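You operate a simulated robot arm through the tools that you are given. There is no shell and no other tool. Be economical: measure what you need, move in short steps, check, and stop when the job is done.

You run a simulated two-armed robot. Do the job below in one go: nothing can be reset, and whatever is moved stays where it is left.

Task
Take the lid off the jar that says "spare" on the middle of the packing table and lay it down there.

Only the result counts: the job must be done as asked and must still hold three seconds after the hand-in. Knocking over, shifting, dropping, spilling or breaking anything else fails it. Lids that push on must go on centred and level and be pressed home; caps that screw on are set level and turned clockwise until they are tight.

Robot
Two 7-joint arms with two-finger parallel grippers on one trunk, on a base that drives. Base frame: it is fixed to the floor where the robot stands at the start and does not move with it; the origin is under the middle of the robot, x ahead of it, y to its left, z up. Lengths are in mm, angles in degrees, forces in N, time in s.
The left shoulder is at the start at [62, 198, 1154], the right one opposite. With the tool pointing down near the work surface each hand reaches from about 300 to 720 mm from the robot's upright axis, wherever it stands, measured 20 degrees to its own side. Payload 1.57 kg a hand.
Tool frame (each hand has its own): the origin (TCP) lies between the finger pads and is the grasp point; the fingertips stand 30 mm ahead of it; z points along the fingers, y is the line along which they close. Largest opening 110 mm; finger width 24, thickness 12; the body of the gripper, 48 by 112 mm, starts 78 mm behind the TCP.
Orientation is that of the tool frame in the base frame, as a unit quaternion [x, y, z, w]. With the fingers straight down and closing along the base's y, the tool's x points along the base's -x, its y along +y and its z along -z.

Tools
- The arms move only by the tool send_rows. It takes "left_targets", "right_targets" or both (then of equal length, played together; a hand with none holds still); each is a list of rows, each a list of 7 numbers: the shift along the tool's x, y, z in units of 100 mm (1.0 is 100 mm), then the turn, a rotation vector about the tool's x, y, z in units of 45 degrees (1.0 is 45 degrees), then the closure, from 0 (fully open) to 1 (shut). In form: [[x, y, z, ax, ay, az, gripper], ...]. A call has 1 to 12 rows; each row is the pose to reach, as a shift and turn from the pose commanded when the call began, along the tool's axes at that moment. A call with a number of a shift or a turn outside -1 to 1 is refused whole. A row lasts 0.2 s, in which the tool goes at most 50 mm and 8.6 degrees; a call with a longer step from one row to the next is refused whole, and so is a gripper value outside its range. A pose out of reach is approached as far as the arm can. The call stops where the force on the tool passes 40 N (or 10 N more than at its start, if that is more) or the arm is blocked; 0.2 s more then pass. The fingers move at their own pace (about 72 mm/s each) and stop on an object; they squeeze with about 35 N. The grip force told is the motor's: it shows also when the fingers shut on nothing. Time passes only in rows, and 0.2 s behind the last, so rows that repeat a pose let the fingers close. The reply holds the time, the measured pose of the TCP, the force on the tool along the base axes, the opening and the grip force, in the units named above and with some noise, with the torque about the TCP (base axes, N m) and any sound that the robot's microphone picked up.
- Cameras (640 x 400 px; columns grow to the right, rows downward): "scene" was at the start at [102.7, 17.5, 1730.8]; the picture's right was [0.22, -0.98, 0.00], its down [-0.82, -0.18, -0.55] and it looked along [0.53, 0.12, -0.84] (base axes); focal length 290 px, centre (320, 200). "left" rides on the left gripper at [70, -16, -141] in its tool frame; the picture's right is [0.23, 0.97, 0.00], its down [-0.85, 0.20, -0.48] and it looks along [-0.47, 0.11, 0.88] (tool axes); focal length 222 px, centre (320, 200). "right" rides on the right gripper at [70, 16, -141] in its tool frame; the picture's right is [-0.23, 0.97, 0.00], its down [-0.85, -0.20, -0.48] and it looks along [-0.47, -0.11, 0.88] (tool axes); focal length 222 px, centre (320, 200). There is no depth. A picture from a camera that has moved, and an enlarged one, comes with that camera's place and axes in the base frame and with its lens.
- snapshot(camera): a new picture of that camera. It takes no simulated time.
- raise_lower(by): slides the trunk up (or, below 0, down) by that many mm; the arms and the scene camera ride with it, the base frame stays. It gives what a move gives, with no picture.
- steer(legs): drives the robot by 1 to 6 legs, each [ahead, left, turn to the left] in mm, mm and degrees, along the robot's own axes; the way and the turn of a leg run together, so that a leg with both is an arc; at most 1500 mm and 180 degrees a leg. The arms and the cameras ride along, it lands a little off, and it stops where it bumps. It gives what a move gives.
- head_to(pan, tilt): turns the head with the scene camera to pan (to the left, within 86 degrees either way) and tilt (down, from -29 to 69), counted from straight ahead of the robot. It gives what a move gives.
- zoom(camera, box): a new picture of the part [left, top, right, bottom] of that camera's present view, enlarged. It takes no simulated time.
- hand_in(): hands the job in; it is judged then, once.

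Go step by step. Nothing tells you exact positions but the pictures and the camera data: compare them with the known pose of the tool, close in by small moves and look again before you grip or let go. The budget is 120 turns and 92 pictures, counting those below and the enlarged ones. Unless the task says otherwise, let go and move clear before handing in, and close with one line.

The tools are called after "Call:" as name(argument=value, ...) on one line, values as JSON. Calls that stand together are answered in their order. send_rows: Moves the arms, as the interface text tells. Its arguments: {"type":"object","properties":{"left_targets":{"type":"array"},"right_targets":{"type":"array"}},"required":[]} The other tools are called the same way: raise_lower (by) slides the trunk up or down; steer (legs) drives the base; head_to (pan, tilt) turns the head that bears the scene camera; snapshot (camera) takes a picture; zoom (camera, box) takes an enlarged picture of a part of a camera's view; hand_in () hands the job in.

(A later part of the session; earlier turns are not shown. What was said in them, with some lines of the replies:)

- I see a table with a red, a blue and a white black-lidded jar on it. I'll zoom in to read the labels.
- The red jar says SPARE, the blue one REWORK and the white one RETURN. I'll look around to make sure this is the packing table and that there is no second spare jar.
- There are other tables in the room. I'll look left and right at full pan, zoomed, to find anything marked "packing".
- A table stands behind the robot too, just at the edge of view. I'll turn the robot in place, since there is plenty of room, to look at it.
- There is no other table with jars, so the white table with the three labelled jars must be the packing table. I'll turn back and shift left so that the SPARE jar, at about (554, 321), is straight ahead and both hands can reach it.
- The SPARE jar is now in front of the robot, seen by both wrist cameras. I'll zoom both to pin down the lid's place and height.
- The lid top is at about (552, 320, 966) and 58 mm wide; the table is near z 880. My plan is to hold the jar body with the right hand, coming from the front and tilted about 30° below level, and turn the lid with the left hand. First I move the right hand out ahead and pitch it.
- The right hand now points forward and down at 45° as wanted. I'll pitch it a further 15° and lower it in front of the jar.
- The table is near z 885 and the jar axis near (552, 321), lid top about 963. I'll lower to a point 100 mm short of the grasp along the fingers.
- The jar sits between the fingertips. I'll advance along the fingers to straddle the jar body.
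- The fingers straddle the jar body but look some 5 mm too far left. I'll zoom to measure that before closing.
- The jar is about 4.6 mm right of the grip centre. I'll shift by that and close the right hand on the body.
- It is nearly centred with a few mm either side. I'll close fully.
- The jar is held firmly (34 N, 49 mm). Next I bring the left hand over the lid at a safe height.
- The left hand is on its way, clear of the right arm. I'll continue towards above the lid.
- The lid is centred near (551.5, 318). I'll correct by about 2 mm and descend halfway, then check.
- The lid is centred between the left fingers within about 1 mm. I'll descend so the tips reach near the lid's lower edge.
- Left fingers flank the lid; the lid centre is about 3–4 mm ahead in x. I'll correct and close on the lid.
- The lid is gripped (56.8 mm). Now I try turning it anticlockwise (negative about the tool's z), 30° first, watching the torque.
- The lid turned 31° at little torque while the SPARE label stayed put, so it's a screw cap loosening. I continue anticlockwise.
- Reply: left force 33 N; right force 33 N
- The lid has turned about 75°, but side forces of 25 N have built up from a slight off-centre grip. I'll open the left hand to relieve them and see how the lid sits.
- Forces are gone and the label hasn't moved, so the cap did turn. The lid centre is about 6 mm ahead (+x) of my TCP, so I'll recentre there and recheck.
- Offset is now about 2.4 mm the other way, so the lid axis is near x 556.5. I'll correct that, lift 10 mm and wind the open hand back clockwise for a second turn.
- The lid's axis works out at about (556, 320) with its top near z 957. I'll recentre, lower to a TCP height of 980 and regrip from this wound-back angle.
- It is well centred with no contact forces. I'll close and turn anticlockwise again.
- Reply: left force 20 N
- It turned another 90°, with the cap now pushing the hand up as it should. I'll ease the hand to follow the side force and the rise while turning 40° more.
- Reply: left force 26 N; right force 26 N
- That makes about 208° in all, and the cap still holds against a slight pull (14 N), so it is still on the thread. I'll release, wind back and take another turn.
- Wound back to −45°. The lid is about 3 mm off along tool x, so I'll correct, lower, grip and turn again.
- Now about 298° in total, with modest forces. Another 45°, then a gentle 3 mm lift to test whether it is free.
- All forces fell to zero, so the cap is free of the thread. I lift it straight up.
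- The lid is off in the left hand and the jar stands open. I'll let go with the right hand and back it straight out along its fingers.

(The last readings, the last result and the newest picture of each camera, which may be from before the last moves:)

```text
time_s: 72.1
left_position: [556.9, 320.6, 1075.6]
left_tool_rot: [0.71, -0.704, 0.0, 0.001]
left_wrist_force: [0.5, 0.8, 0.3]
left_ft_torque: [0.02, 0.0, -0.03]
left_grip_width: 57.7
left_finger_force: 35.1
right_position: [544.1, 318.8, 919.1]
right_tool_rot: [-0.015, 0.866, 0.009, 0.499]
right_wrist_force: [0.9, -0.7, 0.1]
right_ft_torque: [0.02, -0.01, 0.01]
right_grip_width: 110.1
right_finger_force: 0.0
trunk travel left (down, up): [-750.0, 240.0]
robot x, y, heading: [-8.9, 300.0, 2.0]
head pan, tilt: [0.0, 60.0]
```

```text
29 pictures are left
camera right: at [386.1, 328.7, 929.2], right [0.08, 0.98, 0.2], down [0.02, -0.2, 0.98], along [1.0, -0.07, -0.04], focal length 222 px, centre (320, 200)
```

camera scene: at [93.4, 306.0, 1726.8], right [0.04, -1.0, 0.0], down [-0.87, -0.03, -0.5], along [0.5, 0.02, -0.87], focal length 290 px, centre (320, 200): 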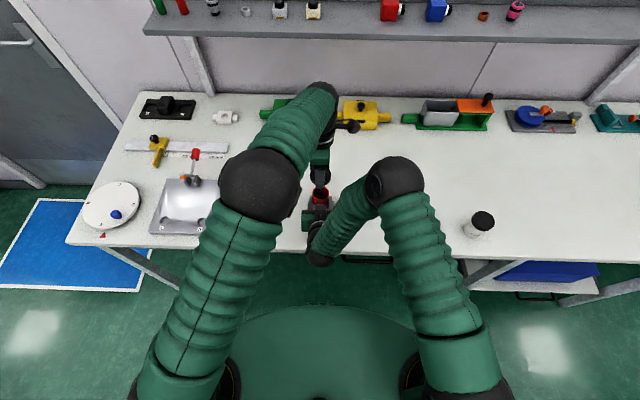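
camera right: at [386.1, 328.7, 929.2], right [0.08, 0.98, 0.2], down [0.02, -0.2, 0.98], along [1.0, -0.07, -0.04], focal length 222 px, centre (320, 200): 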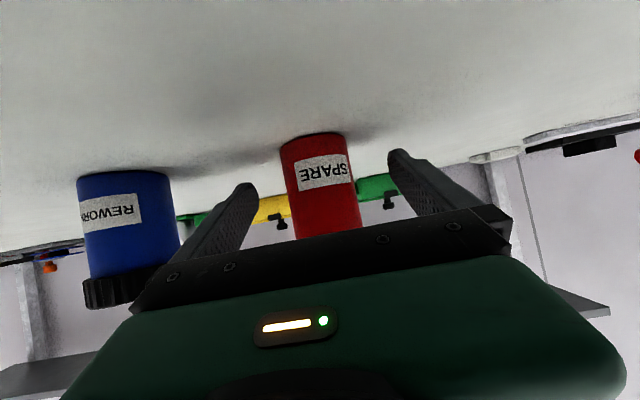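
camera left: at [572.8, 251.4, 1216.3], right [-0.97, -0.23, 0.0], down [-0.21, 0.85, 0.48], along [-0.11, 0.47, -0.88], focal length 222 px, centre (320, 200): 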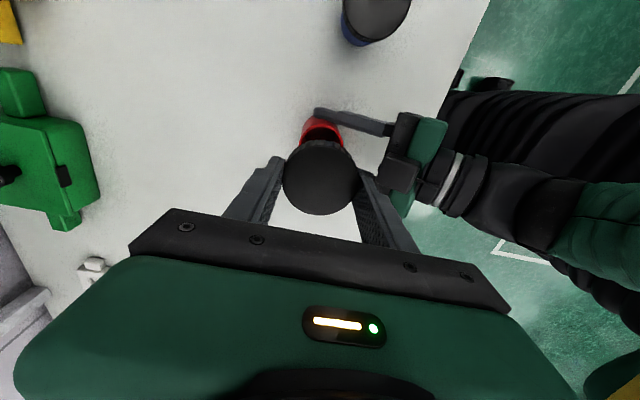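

Jar is upright and free between the open fingers. I'll retreat along the fingers, then raise.

Call:
send_rows(right_targets=[[0, 0, -0.2, 0, 0, 0, 0], [0, 0, -0.45, 0, 0, 0, 0], [0, 0, -0.7, 0, 0, 0, 0], [0, 0, -0.97, 0, 0, 0, 0]])

Call:
send_rows(right_targets=[[-0.2, 0, -0.17, 0, 0, 0, 0], [-0.45, 0, -0.34, 0, 0, 0, 0], [-0.75, -0.05, -0.5, 0, 0, 0, 0], [-0.95, -0.1, -0.67, 0, 0, 0, 0], [-0.95, -0.1, -0.67, 0, 0, 0, 0]])

Call:
snapshot(camera="scene")

Call:
snapshot(camera="left")

```text
time_s: 73.1
left_position: [557.0, 319.9, 1075.1]
left_tool_rot: [0.71, -0.704, 0.0, 0.0]
left_wrist_force: [0.0, 0.3, 0.6]
left_ft_torque: [0.01, 0.0, 0.01]
left_grip_width: 58.2
left_finger_force: 35.4
right_position: [457.7, 314.9, 965.0]
right_tool_rot: [-0.015, 0.866, 0.008, 0.499]
right_wrist_force: [1.3, 0.8, -0.2]
right_ft_torque: [0.04, -0.01, 0.0]
right_grip_width: 109.8
right_finger_force: 0.2
trunk travel left (down, up): [-750.0, 240.0]
robot x, y, heading: [-8.0, 298.3, 2.0]
head pan, tilt: [0.0, 60.0]
```

```text
time_s: 74.3
left_position: [557.4, 320.1, 1073.5]
left_tool_rot: [0.708, -0.706, 0.0, 0.001]
left_wrist_force: [0.4, 0.4, 0.5]
left_ft_torque: [0.0, 0.0, 0.0]
left_grip_width: 57.6
left_finger_force: 34.5
right_position: [447.6, 303.9, 1078.8]
right_tool_rot: [-0.015, 0.866, 0.008, 0.499]
right_wrist_force: [-0.3, -0.5, -0.3]
right_ft_torque: [0.02, 0.01, 0.0]
right_grip_width: 109.8
right_finger_force: 0.1
trunk travel left (down, up): [-750.0, 240.0]
robot x, y, heading: [-8.0, 305.6, 2.3]
head pan, tilt: [0.0, 60.0]
```

```text
28 pictures are left
camera scene: at [93.1, 305.6, 1726.7], right [0.04, -1.0, 0.0], down [-0.87, -0.03, -0.5], along [0.5, 0.02, -0.87], focal length 290 px, centre (320, 200)
```

scene: 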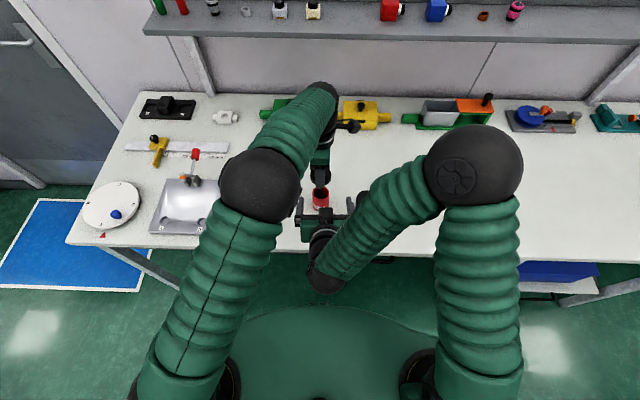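

```text
27 pictures are left
camera left: at [572.8, 250.5, 1216.1], right [-0.97, -0.23, 0.0], down [-0.2, 0.85, 0.48], along [-0.11, 0.47, -0.88], focal length 222 px, centre (320, 200)
```

left: 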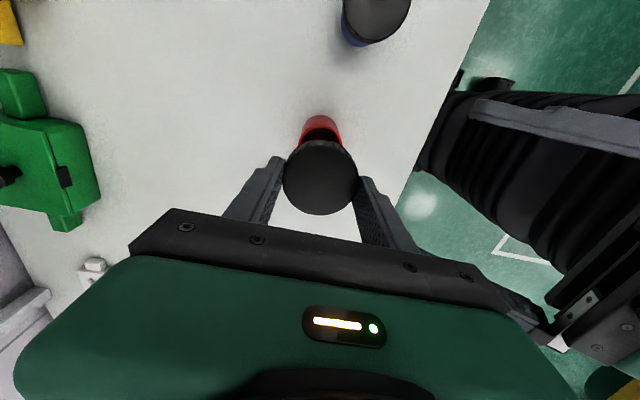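

The open SPARE jar is standing untouched. I'll move the right hand away to the right, then lift the left hand a little.

Call:
send_rows(right_targets=[[-0.1, -0.33, -0.15, 0, 0, 0, 0], [-0.2, -0.66, -0.3, 0, 0, 0, 0], [-0.3, -0.98, -0.3, 0, 0, 0, 0]], left_targets=[[0, 0, -0.2, 0, 0, 0, 1], [0, 0, -0.4, 0, 0, 0, 1], [0, 0, -0.6, 0, 0, 0, 1]])

Call:
send_rows(right_targets=[[-0.1, -0.33, 0, 0, 0, 0, 0], [-0.2, -0.66, 0, 0, 0, 0, 0], [-0.3, -0.98, 0, 0, 0, 0, 0]])

Call:
steer(legs=[[0, -270, 0]])

Call:
snapshot(camera="scene")

Call:
snapshot(camera="left")

```text
time_s: 75.1
left_position: [557.5, 315.6, 1138.0]
left_tool_rot: [-0.706, 0.708, -0.001, 0.001]
left_wrist_force: [0.9, 0.0, 0.0]
left_ft_torque: [0.04, 0.02, 0.03]
left_grip_width: 57.8
left_finger_force: 34.5
right_position: [484.0, 229.0, 1124.9]
right_tool_rot: [-0.015, 0.866, 0.009, 0.499]
right_wrist_force: [-0.7, -0.3, 0.9]
right_ft_torque: [0.02, 0.04, 0.02]
right_grip_width: 109.7
right_finger_force: 0.1
right hand out of reach, approached as far as the arm can: row 1, 2, 3
trunk travel left (down, up): [-750.0, 240.0]
robot x, y, heading: [-8.8, 301.4, 2.3]
head pan, tilt: [0.0, 60.0]
```

```text
time_s: 75.9
left_position: [555.8, 315.4, 1136.4]
left_tool_rot: [0.708, -0.707, -0.001, 0.001]
left_wrist_force: [-0.1, -0.3, -0.6]
left_ft_torque: [-0.02, 0.0, -0.01]
left_grip_width: 57.9
left_finger_force: 34.6
right_position: [512.3, 132.0, 1151.6]
right_tool_rot: [-0.016, 0.866, 0.01, 0.499]
right_wrist_force: [-0.1, 0.0, 0.0]
right_ft_torque: [-0.01, 0.02, 0.0]
right_grip_width: 109.8
right_finger_force: 0.1
right hand out of reach, approached as far as the arm can: row 1, 2, 3
trunk travel left (down, up): [-750.0, 240.0]
robot x, y, heading: [-10.3, 297.1, 2.3]
head pan, tilt: [0.0, 60.0]
```

```text
time_s: 77.8
left_position: [565.1, 63.1, 1134.4]
left_tool_rot: [0.709, -0.705, 0.004, 0.003]
left_wrist_force: [-0.2, 1.0, 0.2]
left_ft_torque: [-0.04, 0.02, 0.01]
left_grip_width: 57.8
left_finger_force: 35.3
right_position: [522.8, -119.5, 1153.6]
right_tool_rot: [-0.02, 0.866, 0.005, 0.5]
right_wrist_force: [0.2, 0.5, 0.2]
right_ft_torque: [-0.03, 0.04, -0.03]
right_grip_width: 110.0
right_finger_force: 0.0
trunk travel left (down, up): [-750.0, 240.0]
robot x, y, heading: [1.5, 34.7, 2.1]
head pan, tilt: [0.0, 60.0]
```

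```text
26 pictures are left
camera scene: at [101.7, 51.9, 1726.7], right [0.04, -1.0, 0.01], down [-0.87, -0.04, -0.5], along [0.5, 0.01, -0.87], focal length 290 px, centre (320, 200)
```

scene: 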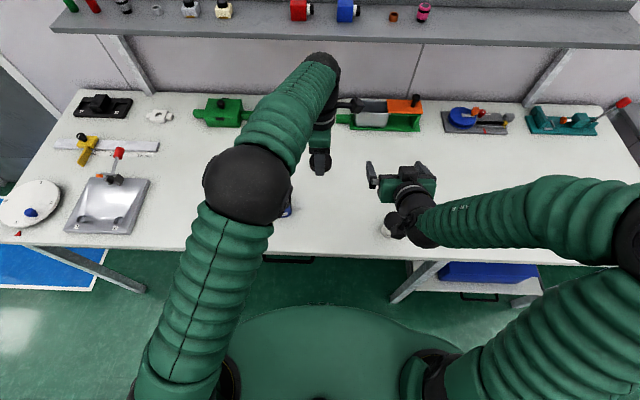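

```text
25 pictures are left
camera left: at [582.1, -4.8, 1278.5], right [-0.97, -0.23, 0.0], down [-0.21, 0.86, 0.47], along [-0.11, 0.46, -0.88], focal length 222 px, centre (320, 200)
```

left: 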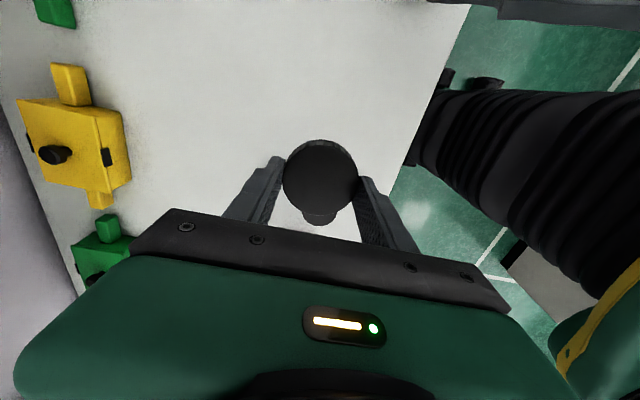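

Carrying the lid, the left hand is now over clear table to the right of the REWORK jar. I'll shift to about (595, 40) and descend towards the table.

Call:
send_rows(left_targets=[[0.1, -0.1, 0.2, 0, 0, 0, 1], [0.2, -0.2, 0.4, 0, 0, 0, 1], [0.25, -0.3, 0.6, 0, 0, 0, 1], [0.25, -0.3, 0.8, 0, 0, 0, 1], [0.25, -0.3, 1.0, 0, 0, 0, 1]])

Call:
send_rows(left_targets=[[0, 0, 0.2, 0, 0, 0, 1], [0, 0, 0.4, 0, 0, 0, 1], [0, 0, 0.6, 0, 0, 0, 1], [0, 0, 0.8, 0, 0, 0, 1], [0, 0, 0.8, 0, 0, 0, 1]])

Call:
snapshot(camera="left")

Call:
snapshot(camera="scene")

Call:
snapshot(camera="right")

```text
time_s: 79.0
left_position: [597.7, 26.0, 1036.8]
left_tool_rot: [0.709, -0.705, 0.0, -0.001]
left_wrist_force: [0.2, 0.2, 0.0]
left_ft_torque: [0.02, -0.03, -0.04]
left_grip_width: 58.2
left_finger_force: 34.7
right_position: [521.9, -132.1, 1152.0]
right_tool_rot: [-0.017, 0.866, 0.009, 0.5]
right_wrist_force: [1.2, -1.2, -0.2]
right_ft_torque: [0.03, 0.0, 0.04]
right_grip_width: 110.3
right_finger_force: 0.0
trunk travel left (down, up): [-750.0, 240.0]
robot x, y, heading: [-0.5, 33.1, 2.0]
head pan, tilt: [0.0, 60.0]
```

```text
time_s: 80.2
left_position: [596.6, 29.1, 959.4]
left_tool_rot: [0.71, -0.704, 0.002, 0.0]
left_wrist_force: [-0.4, 0.7, -0.3]
left_ft_torque: [-0.01, -0.02, -0.01]
left_grip_width: 57.5
left_finger_force: 35.0
right_position: [522.0, -127.8, 1152.0]
right_tool_rot: [-0.017, 0.865, 0.009, 0.501]
right_wrist_force: [0.5, -0.5, -0.8]
right_ft_torque: [0.01, 0.03, 0.01]
right_grip_width: 110.2
right_finger_force: 0.0
trunk travel left (down, up): [-750.0, 240.0]
robot x, y, heading: [-1.3, 35.6, 2.1]
head pan, tilt: [0.0, 60.0]
```

```text
24 pictures are left
camera left: at [612.2, -39.4, 1101.0], right [-0.97, -0.23, 0.0], down [-0.21, 0.85, 0.48], along [-0.11, 0.46, -0.88], focal length 222 px, centre (320, 200)
```

left: 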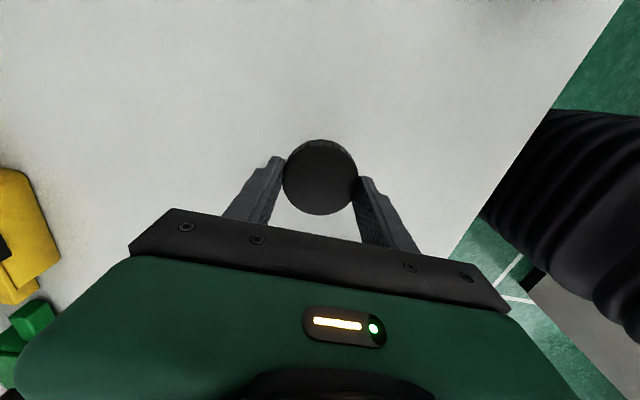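

```text
23 pictures are left
camera scene: at [102.8, 36.8, 1726.7], right [0.04, -1.0, 0.0], down [-0.87, -0.03, -0.5], along [0.5, 0.02, -0.87], focal length 290 px, centre (320, 200)
```

scene: 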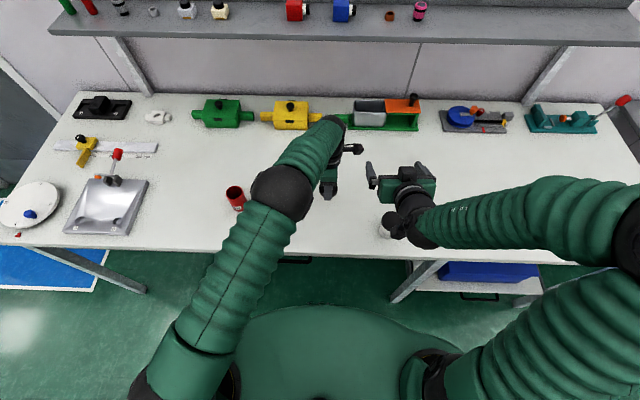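

```text
22 pictures are left
camera right: at [364.2, -119.5, 1161.9], right [0.08, 0.98, 0.2], down [0.02, -0.2, 0.98], along [1.0, -0.07, -0.03], focal length 222 px, centre (320, 200)
```

right: 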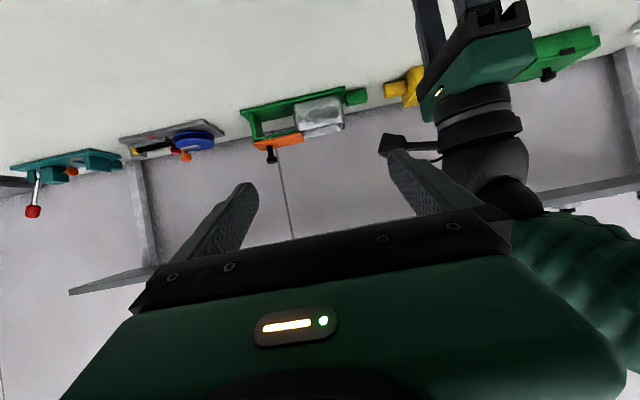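

The spot below the lid is clear, and the SPARE jar stands open at left. I'll descend in small steps until the lid touches.

Call:
send_rows(left_targets=[[0, 0, 0.12, 0, 0, 0, 1], [0, 0, 0.22, 0, 0, 0, 1], [0, 0, 0.28, 0, 0, 0, 1], [0, 0, 0.32, 0, 0, 0, 1], [0, 0, 0.35, 0, 0, 0, 1], [0, 0, 0.35, 0, 0, 0, 1]])

Call:
snapshot(camera="left")

```text
time_s: 81.6
left_position: [595.8, 28.9, 921.5]
left_tool_rot: [0.71, -0.704, 0.001, -0.001]
left_wrist_force: [-0.5, -0.5, -0.7]
left_ft_torque: [0.03, 0.0, 0.03]
left_grip_width: 57.9
left_finger_force: 34.8
right_position: [522.4, -129.8, 1152.4]
right_tool_rot: [-0.019, 0.865, 0.01, 0.5]
right_wrist_force: [0.5, -0.3, -0.6]
right_ft_torque: [0.0, 0.02, 0.01]
right_grip_width: 110.0
right_finger_force: 0.0
trunk travel left (down, up): [-750.0, 240.0]
robot x, y, heading: [3.5, 33.3, 2.1]
head pan, tilt: [0.0, 60.0]
```

```text
21 pictures are left
camera left: at [612.3, -41.2, 1064.0], right [-0.97, -0.23, 0.0], down [-0.21, 0.85, 0.48], along [-0.11, 0.47, -0.88], focal length 222 px, centre (320, 200)
```

left: 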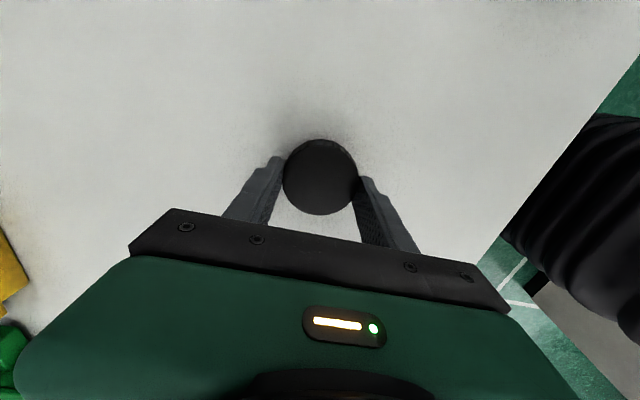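

Contact shadow is appearing but there's no force yet. I continue in 1.5 mm steps.

Call:
send_rows(left_targets=[[0, 0, 0.015, 0, 0, 0, 1], [0, 0, 0.03, 0, 0, 0, 1], [0, 0, 0.045, 0, 0, 0, 1], [0, 0, 0.06, 0, 0, 0, 1]])

```text
time_s: 82.6
left_position: [596.5, 29.4, 916.1]
left_tool_rot: [0.71, -0.705, 0.001, 0.0]
left_wrist_force: [0.6, 0.5, 0.3]
left_ft_torque: [-0.01, 0.01, 0.02]
left_grip_width: 57.8
left_finger_force: 35.0
right_position: [522.6, -129.2, 1151.8]
right_tool_rot: [-0.018, 0.866, 0.01, 0.5]
right_wrist_force: [-0.2, 0.6, 0.3]
right_ft_torque: [-0.03, 0.0, 0.02]
right_grip_width: 110.5
right_finger_force: 0.1
trunk travel left (down, up): [-750.0, 240.0]
robot x, y, heading: [5.2, 33.7, 2.3]
head pan, tilt: [0.0, 60.0]
```

Call:
send_rows(left_targets=[[0, 0, 0.01, 0, 0, 0, 1], [0, 0, 0.02, 0, 0, 0, 1], [0, 0, 0.03, 0, 0, 0, 1]])

Call:
zoom(camera="scene", box=[290, 150, 370, 200])

```text
time_s: 83.4
left_position: [595.3, 29.0, 913.6]
left_tool_rot: [0.71, -0.705, 0.001, -0.001]
left_wrist_force: [-0.4, -0.3, -0.5]
left_ft_torque: [0.02, 0.03, -0.02]
left_grip_width: 57.7
left_finger_force: 35.7
right_position: [522.9, -128.4, 1152.3]
right_tool_rot: [-0.018, 0.866, 0.009, 0.5]
right_wrist_force: [0.1, -0.2, -1.0]
right_ft_torque: [-0.05, 0.03, 0.02]
right_grip_width: 109.9
right_finger_force: 0.1
trunk travel left (down, up): [-750.0, 240.0]
robot x, y, heading: [-0.5, 35.8, 2.1]
head pan, tilt: [0.0, 60.0]
```

```text
8.00 times, centred on (330, 175) of scene
camera zoom: at [102.8, 37.0, 1726.7], right [0.04, -1.0, 0.0], down [-0.87, -0.03, -0.5], along [0.5, 0.02, -0.87], focal length 2324 px, centre (240, 400)
```

zoom: 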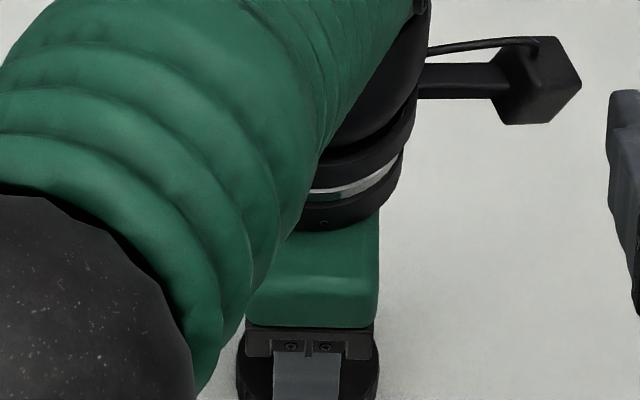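

Still no contact, so I continue down in 1 mm steps.

Call:
send_rows(left_targets=[[0, 0, 0.01, 0, 0, 0, 1], [0, 0, 0.02, 0, 0, 0, 1], [0, 0, 0.03, 0, 0, 0, 1]])

Call:
send_rows(left_targets=[[0, 0, 0.01, 0, 0, 0, 1], [0, 0, 0.02, 0, 0, 0, 1]])

Call:
zoom(camera="left", box=[200, 100, 440, 250])

```text
time_s: 84.2
left_position: [596.1, 29.7, 913.6]
left_tool_rot: [0.71, -0.704, 0.003, -0.002]
left_wrist_force: [2.6, -0.8, 15.3]
left_ft_torque: [-0.2, 0.24, 0.05]
left_grip_width: 57.8
left_finger_force: 34.8
right_position: [521.4, -128.8, 1153.9]
right_tool_rot: [-0.017, 0.865, 0.009, 0.501]
right_wrist_force: [0.7, 0.1, -0.3]
right_ft_torque: [0.0, 0.02, -0.01]
right_grip_width: 110.0
right_finger_force: 0.0
trunk travel left (down, up): [-750.0, 240.0]
robot x, y, heading: [-0.6, 34.5, 2.2]
head pan, tilt: [0.0, 60.0]
```

```text
time_s: 84.8
left_position: [596.9, 28.7, 911.9]
left_tool_rot: [0.71, -0.704, 0.003, -0.002]
left_wrist_force: [4.4, 0.3, 31.3]
left_ft_torque: [-0.25, 0.15, -0.08]
left_grip_width: 57.8
left_finger_force: 35.1
right_position: [518.2, -128.9, 1155.3]
right_tool_rot: [-0.018, 0.865, 0.01, 0.502]
right_wrist_force: [0.5, -0.1, 0.2]
right_ft_torque: [0.02, 0.0, -0.04]
right_grip_width: 110.0
right_finger_force: 0.0
trunk travel left (down, up): [-750.0, 240.0]
robot x, y, heading: [-0.8, 34.3, 2.4]
head pan, tilt: [0.0, 60.0]
```

```text
2.67 times, centred on (320, 175) of left
camera zoom: at [610.8, -40.4, 1054.0], right [-0.97, -0.23, -0.01], down [-0.21, 0.85, 0.48], along [-0.1, 0.46, -0.88], focal length 592 px, centre (320, 267)
```

zoom: 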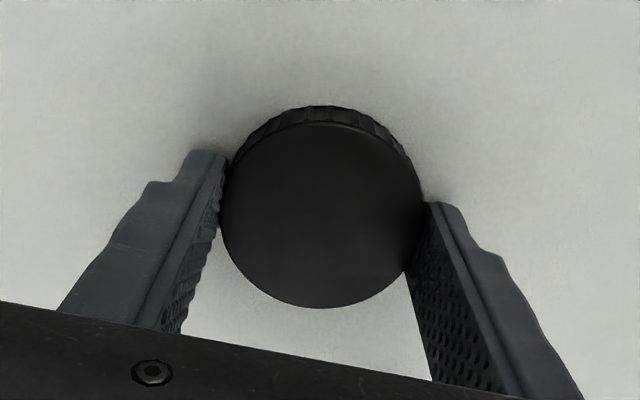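

The lid rests on the table (15–31 N). I'll ease up 3 mm to relieve the press, open slowly, then rise.

Call:
send_rows(left_targets=[[0, 0, -0.015, 0, 0, 0, 1], [0, 0, -0.03, 0, 0, 0, 1], [0, 0, -0.03, 0, 0, 0, 0.45], [0, 0, -0.03, 0, 0, 0, 0.35], [0, 0, -0.03, 0, 0, 0, 0.1], [0, 0, -0.03, 0, 0, 0, 0], [0, 0, -0.03, 0, 0, 0, 0]])

Call:
snapshot(camera="left")

```text
time_s: 86.4
left_position: [595.0, 29.0, 910.5]
left_tool_rot: [0.709, -0.705, 0.0, 0.0]
left_wrist_force: [-0.6, 0.0, 0.5]
left_ft_torque: [0.01, 0.0, 0.04]
left_grip_width: 110.3
left_finger_force: 0.1
right_position: [519.1, -129.1, 1152.2]
right_tool_rot: [-0.017, 0.865, 0.009, 0.501]
right_wrist_force: [-0.5, 0.0, -1.3]
right_ft_torque: [0.0, -0.02, -0.05]
right_grip_width: 110.2
right_finger_force: 0.1
trunk travel left (down, up): [-750.0, 240.0]
robot x, y, heading: [1.9, 32.0, 2.4]
head pan, tilt: [0.0, 60.0]
```

```text
18 pictures are left
camera left: at [610.0, -40.5, 1052.2], right [-0.97, -0.23, 0.0], down [-0.2, 0.85, 0.48], along [-0.11, 0.47, -0.88], focal length 222 px, centre (320, 200)
```

left: 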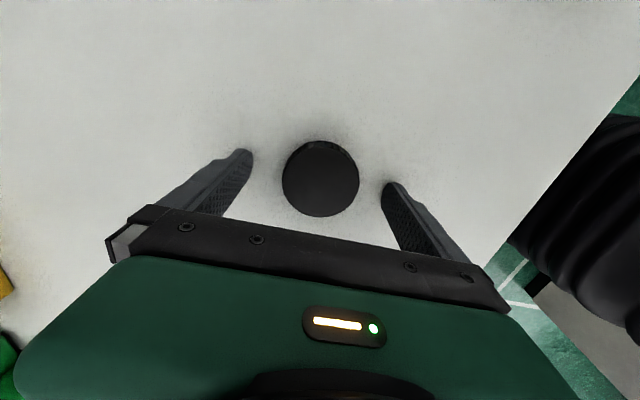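

The lid lies flat and free. I'll raise the hand straight up and check everything.

Call:
send_rows(left_targets=[[0, 0, -0.1, 0, 0, 0, 0], [0, 0, -0.3, 0, 0, 0, 0], [0, 0, -0.55, 0, 0, 0, 0], [0, 0, -0.8, 0, 0, 0, 0], [0, 0, -1, 0, 0, 0, 0]])

Call:
send_rows(left_targets=[[0, 0, -0.25, 0, 0, 0, 0], [0, 0, -0.5, 0, 0, 0, 0], [0, 0, -0.75, 0, 0, 0, 0], [0, 0, -1, 0, 0, 0, 0]])

Call:
snapshot(camera="left")

Call:
snapshot(camera="scene")

```text
time_s: 87.6
left_position: [597.2, 29.0, 1013.6]
left_tool_rot: [0.71, -0.705, 0.001, 0.0]
left_wrist_force: [0.3, 0.3, 0.0]
left_ft_torque: [0.03, -0.03, 0.06]
left_grip_width: 109.7
left_finger_force: 0.0
right_position: [521.0, -128.9, 1152.5]
right_tool_rot: [-0.018, 0.865, 0.009, 0.501]
right_wrist_force: [-0.3, 0.1, 0.1]
right_ft_torque: [-0.02, 0.05, 0.0]
right_grip_width: 110.1
right_finger_force: 0.0
trunk travel left (down, up): [-750.0, 240.0]
robot x, y, heading: [-0.8, 33.9, 2.2]
head pan, tilt: [0.0, 60.0]
```

```text
time_s: 88.6
left_position: [596.2, 27.4, 1114.3]
left_tool_rot: [0.709, -0.705, 0.001, 0.0]
left_wrist_force: [0.1, 0.4, 0.5]
left_ft_torque: [0.0, -0.04, 0.0]
left_grip_width: 109.9
left_finger_force: 0.0
right_position: [522.2, -128.4, 1153.1]
right_tool_rot: [-0.017, 0.865, 0.009, 0.501]
right_wrist_force: [0.0, 0.0, -0.6]
right_ft_torque: [0.01, -0.02, 0.02]
right_grip_width: 110.2
right_finger_force: 0.1
trunk travel left (down, up): [-750.0, 240.0]
robot x, y, heading: [1.6, 35.8, 2.4]
head pan, tilt: [0.0, 60.0]
```

```text
17 pictures are left
camera left: at [611.8, -41.9, 1256.2], right [-0.97, -0.23, 0.0], down [-0.21, 0.85, 0.48], along [-0.11, 0.47, -0.88], focal length 222 px, centre (320, 200)
```

left: 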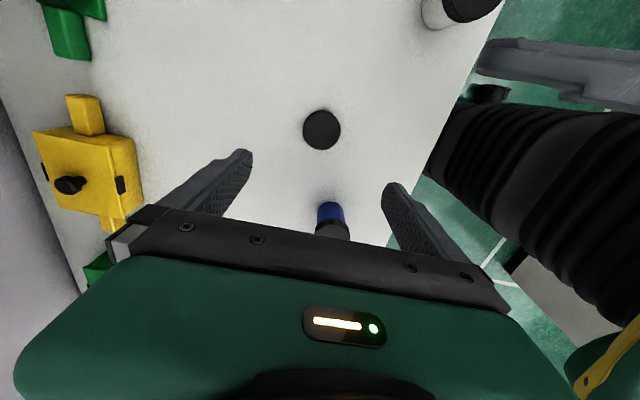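

```text
16 pictures are left
camera scene: at [102.0, 37.1, 1726.8], right [0.04, -1.0, 0.0], down [-0.87, -0.03, -0.5], along [0.5, 0.02, -0.87], focal length 290 px, centre (320, 200)
```

scene: 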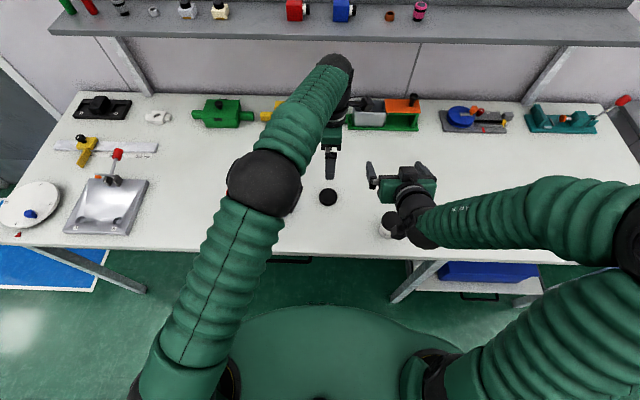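

The lid lies flat near the middle of the packing table. The jars I can see (REWORK and RETURN) stand upright, the SPARE jar was standing when last in view, and both hands are empty and clear, so I'm handing in.

Call:
hand_in()

```text
The job is handed in.
```

I unscrewed the SPARE jar's lid and laid it flat near the middle of the packing table; the jar stayed standing and I saw nothing else moved.
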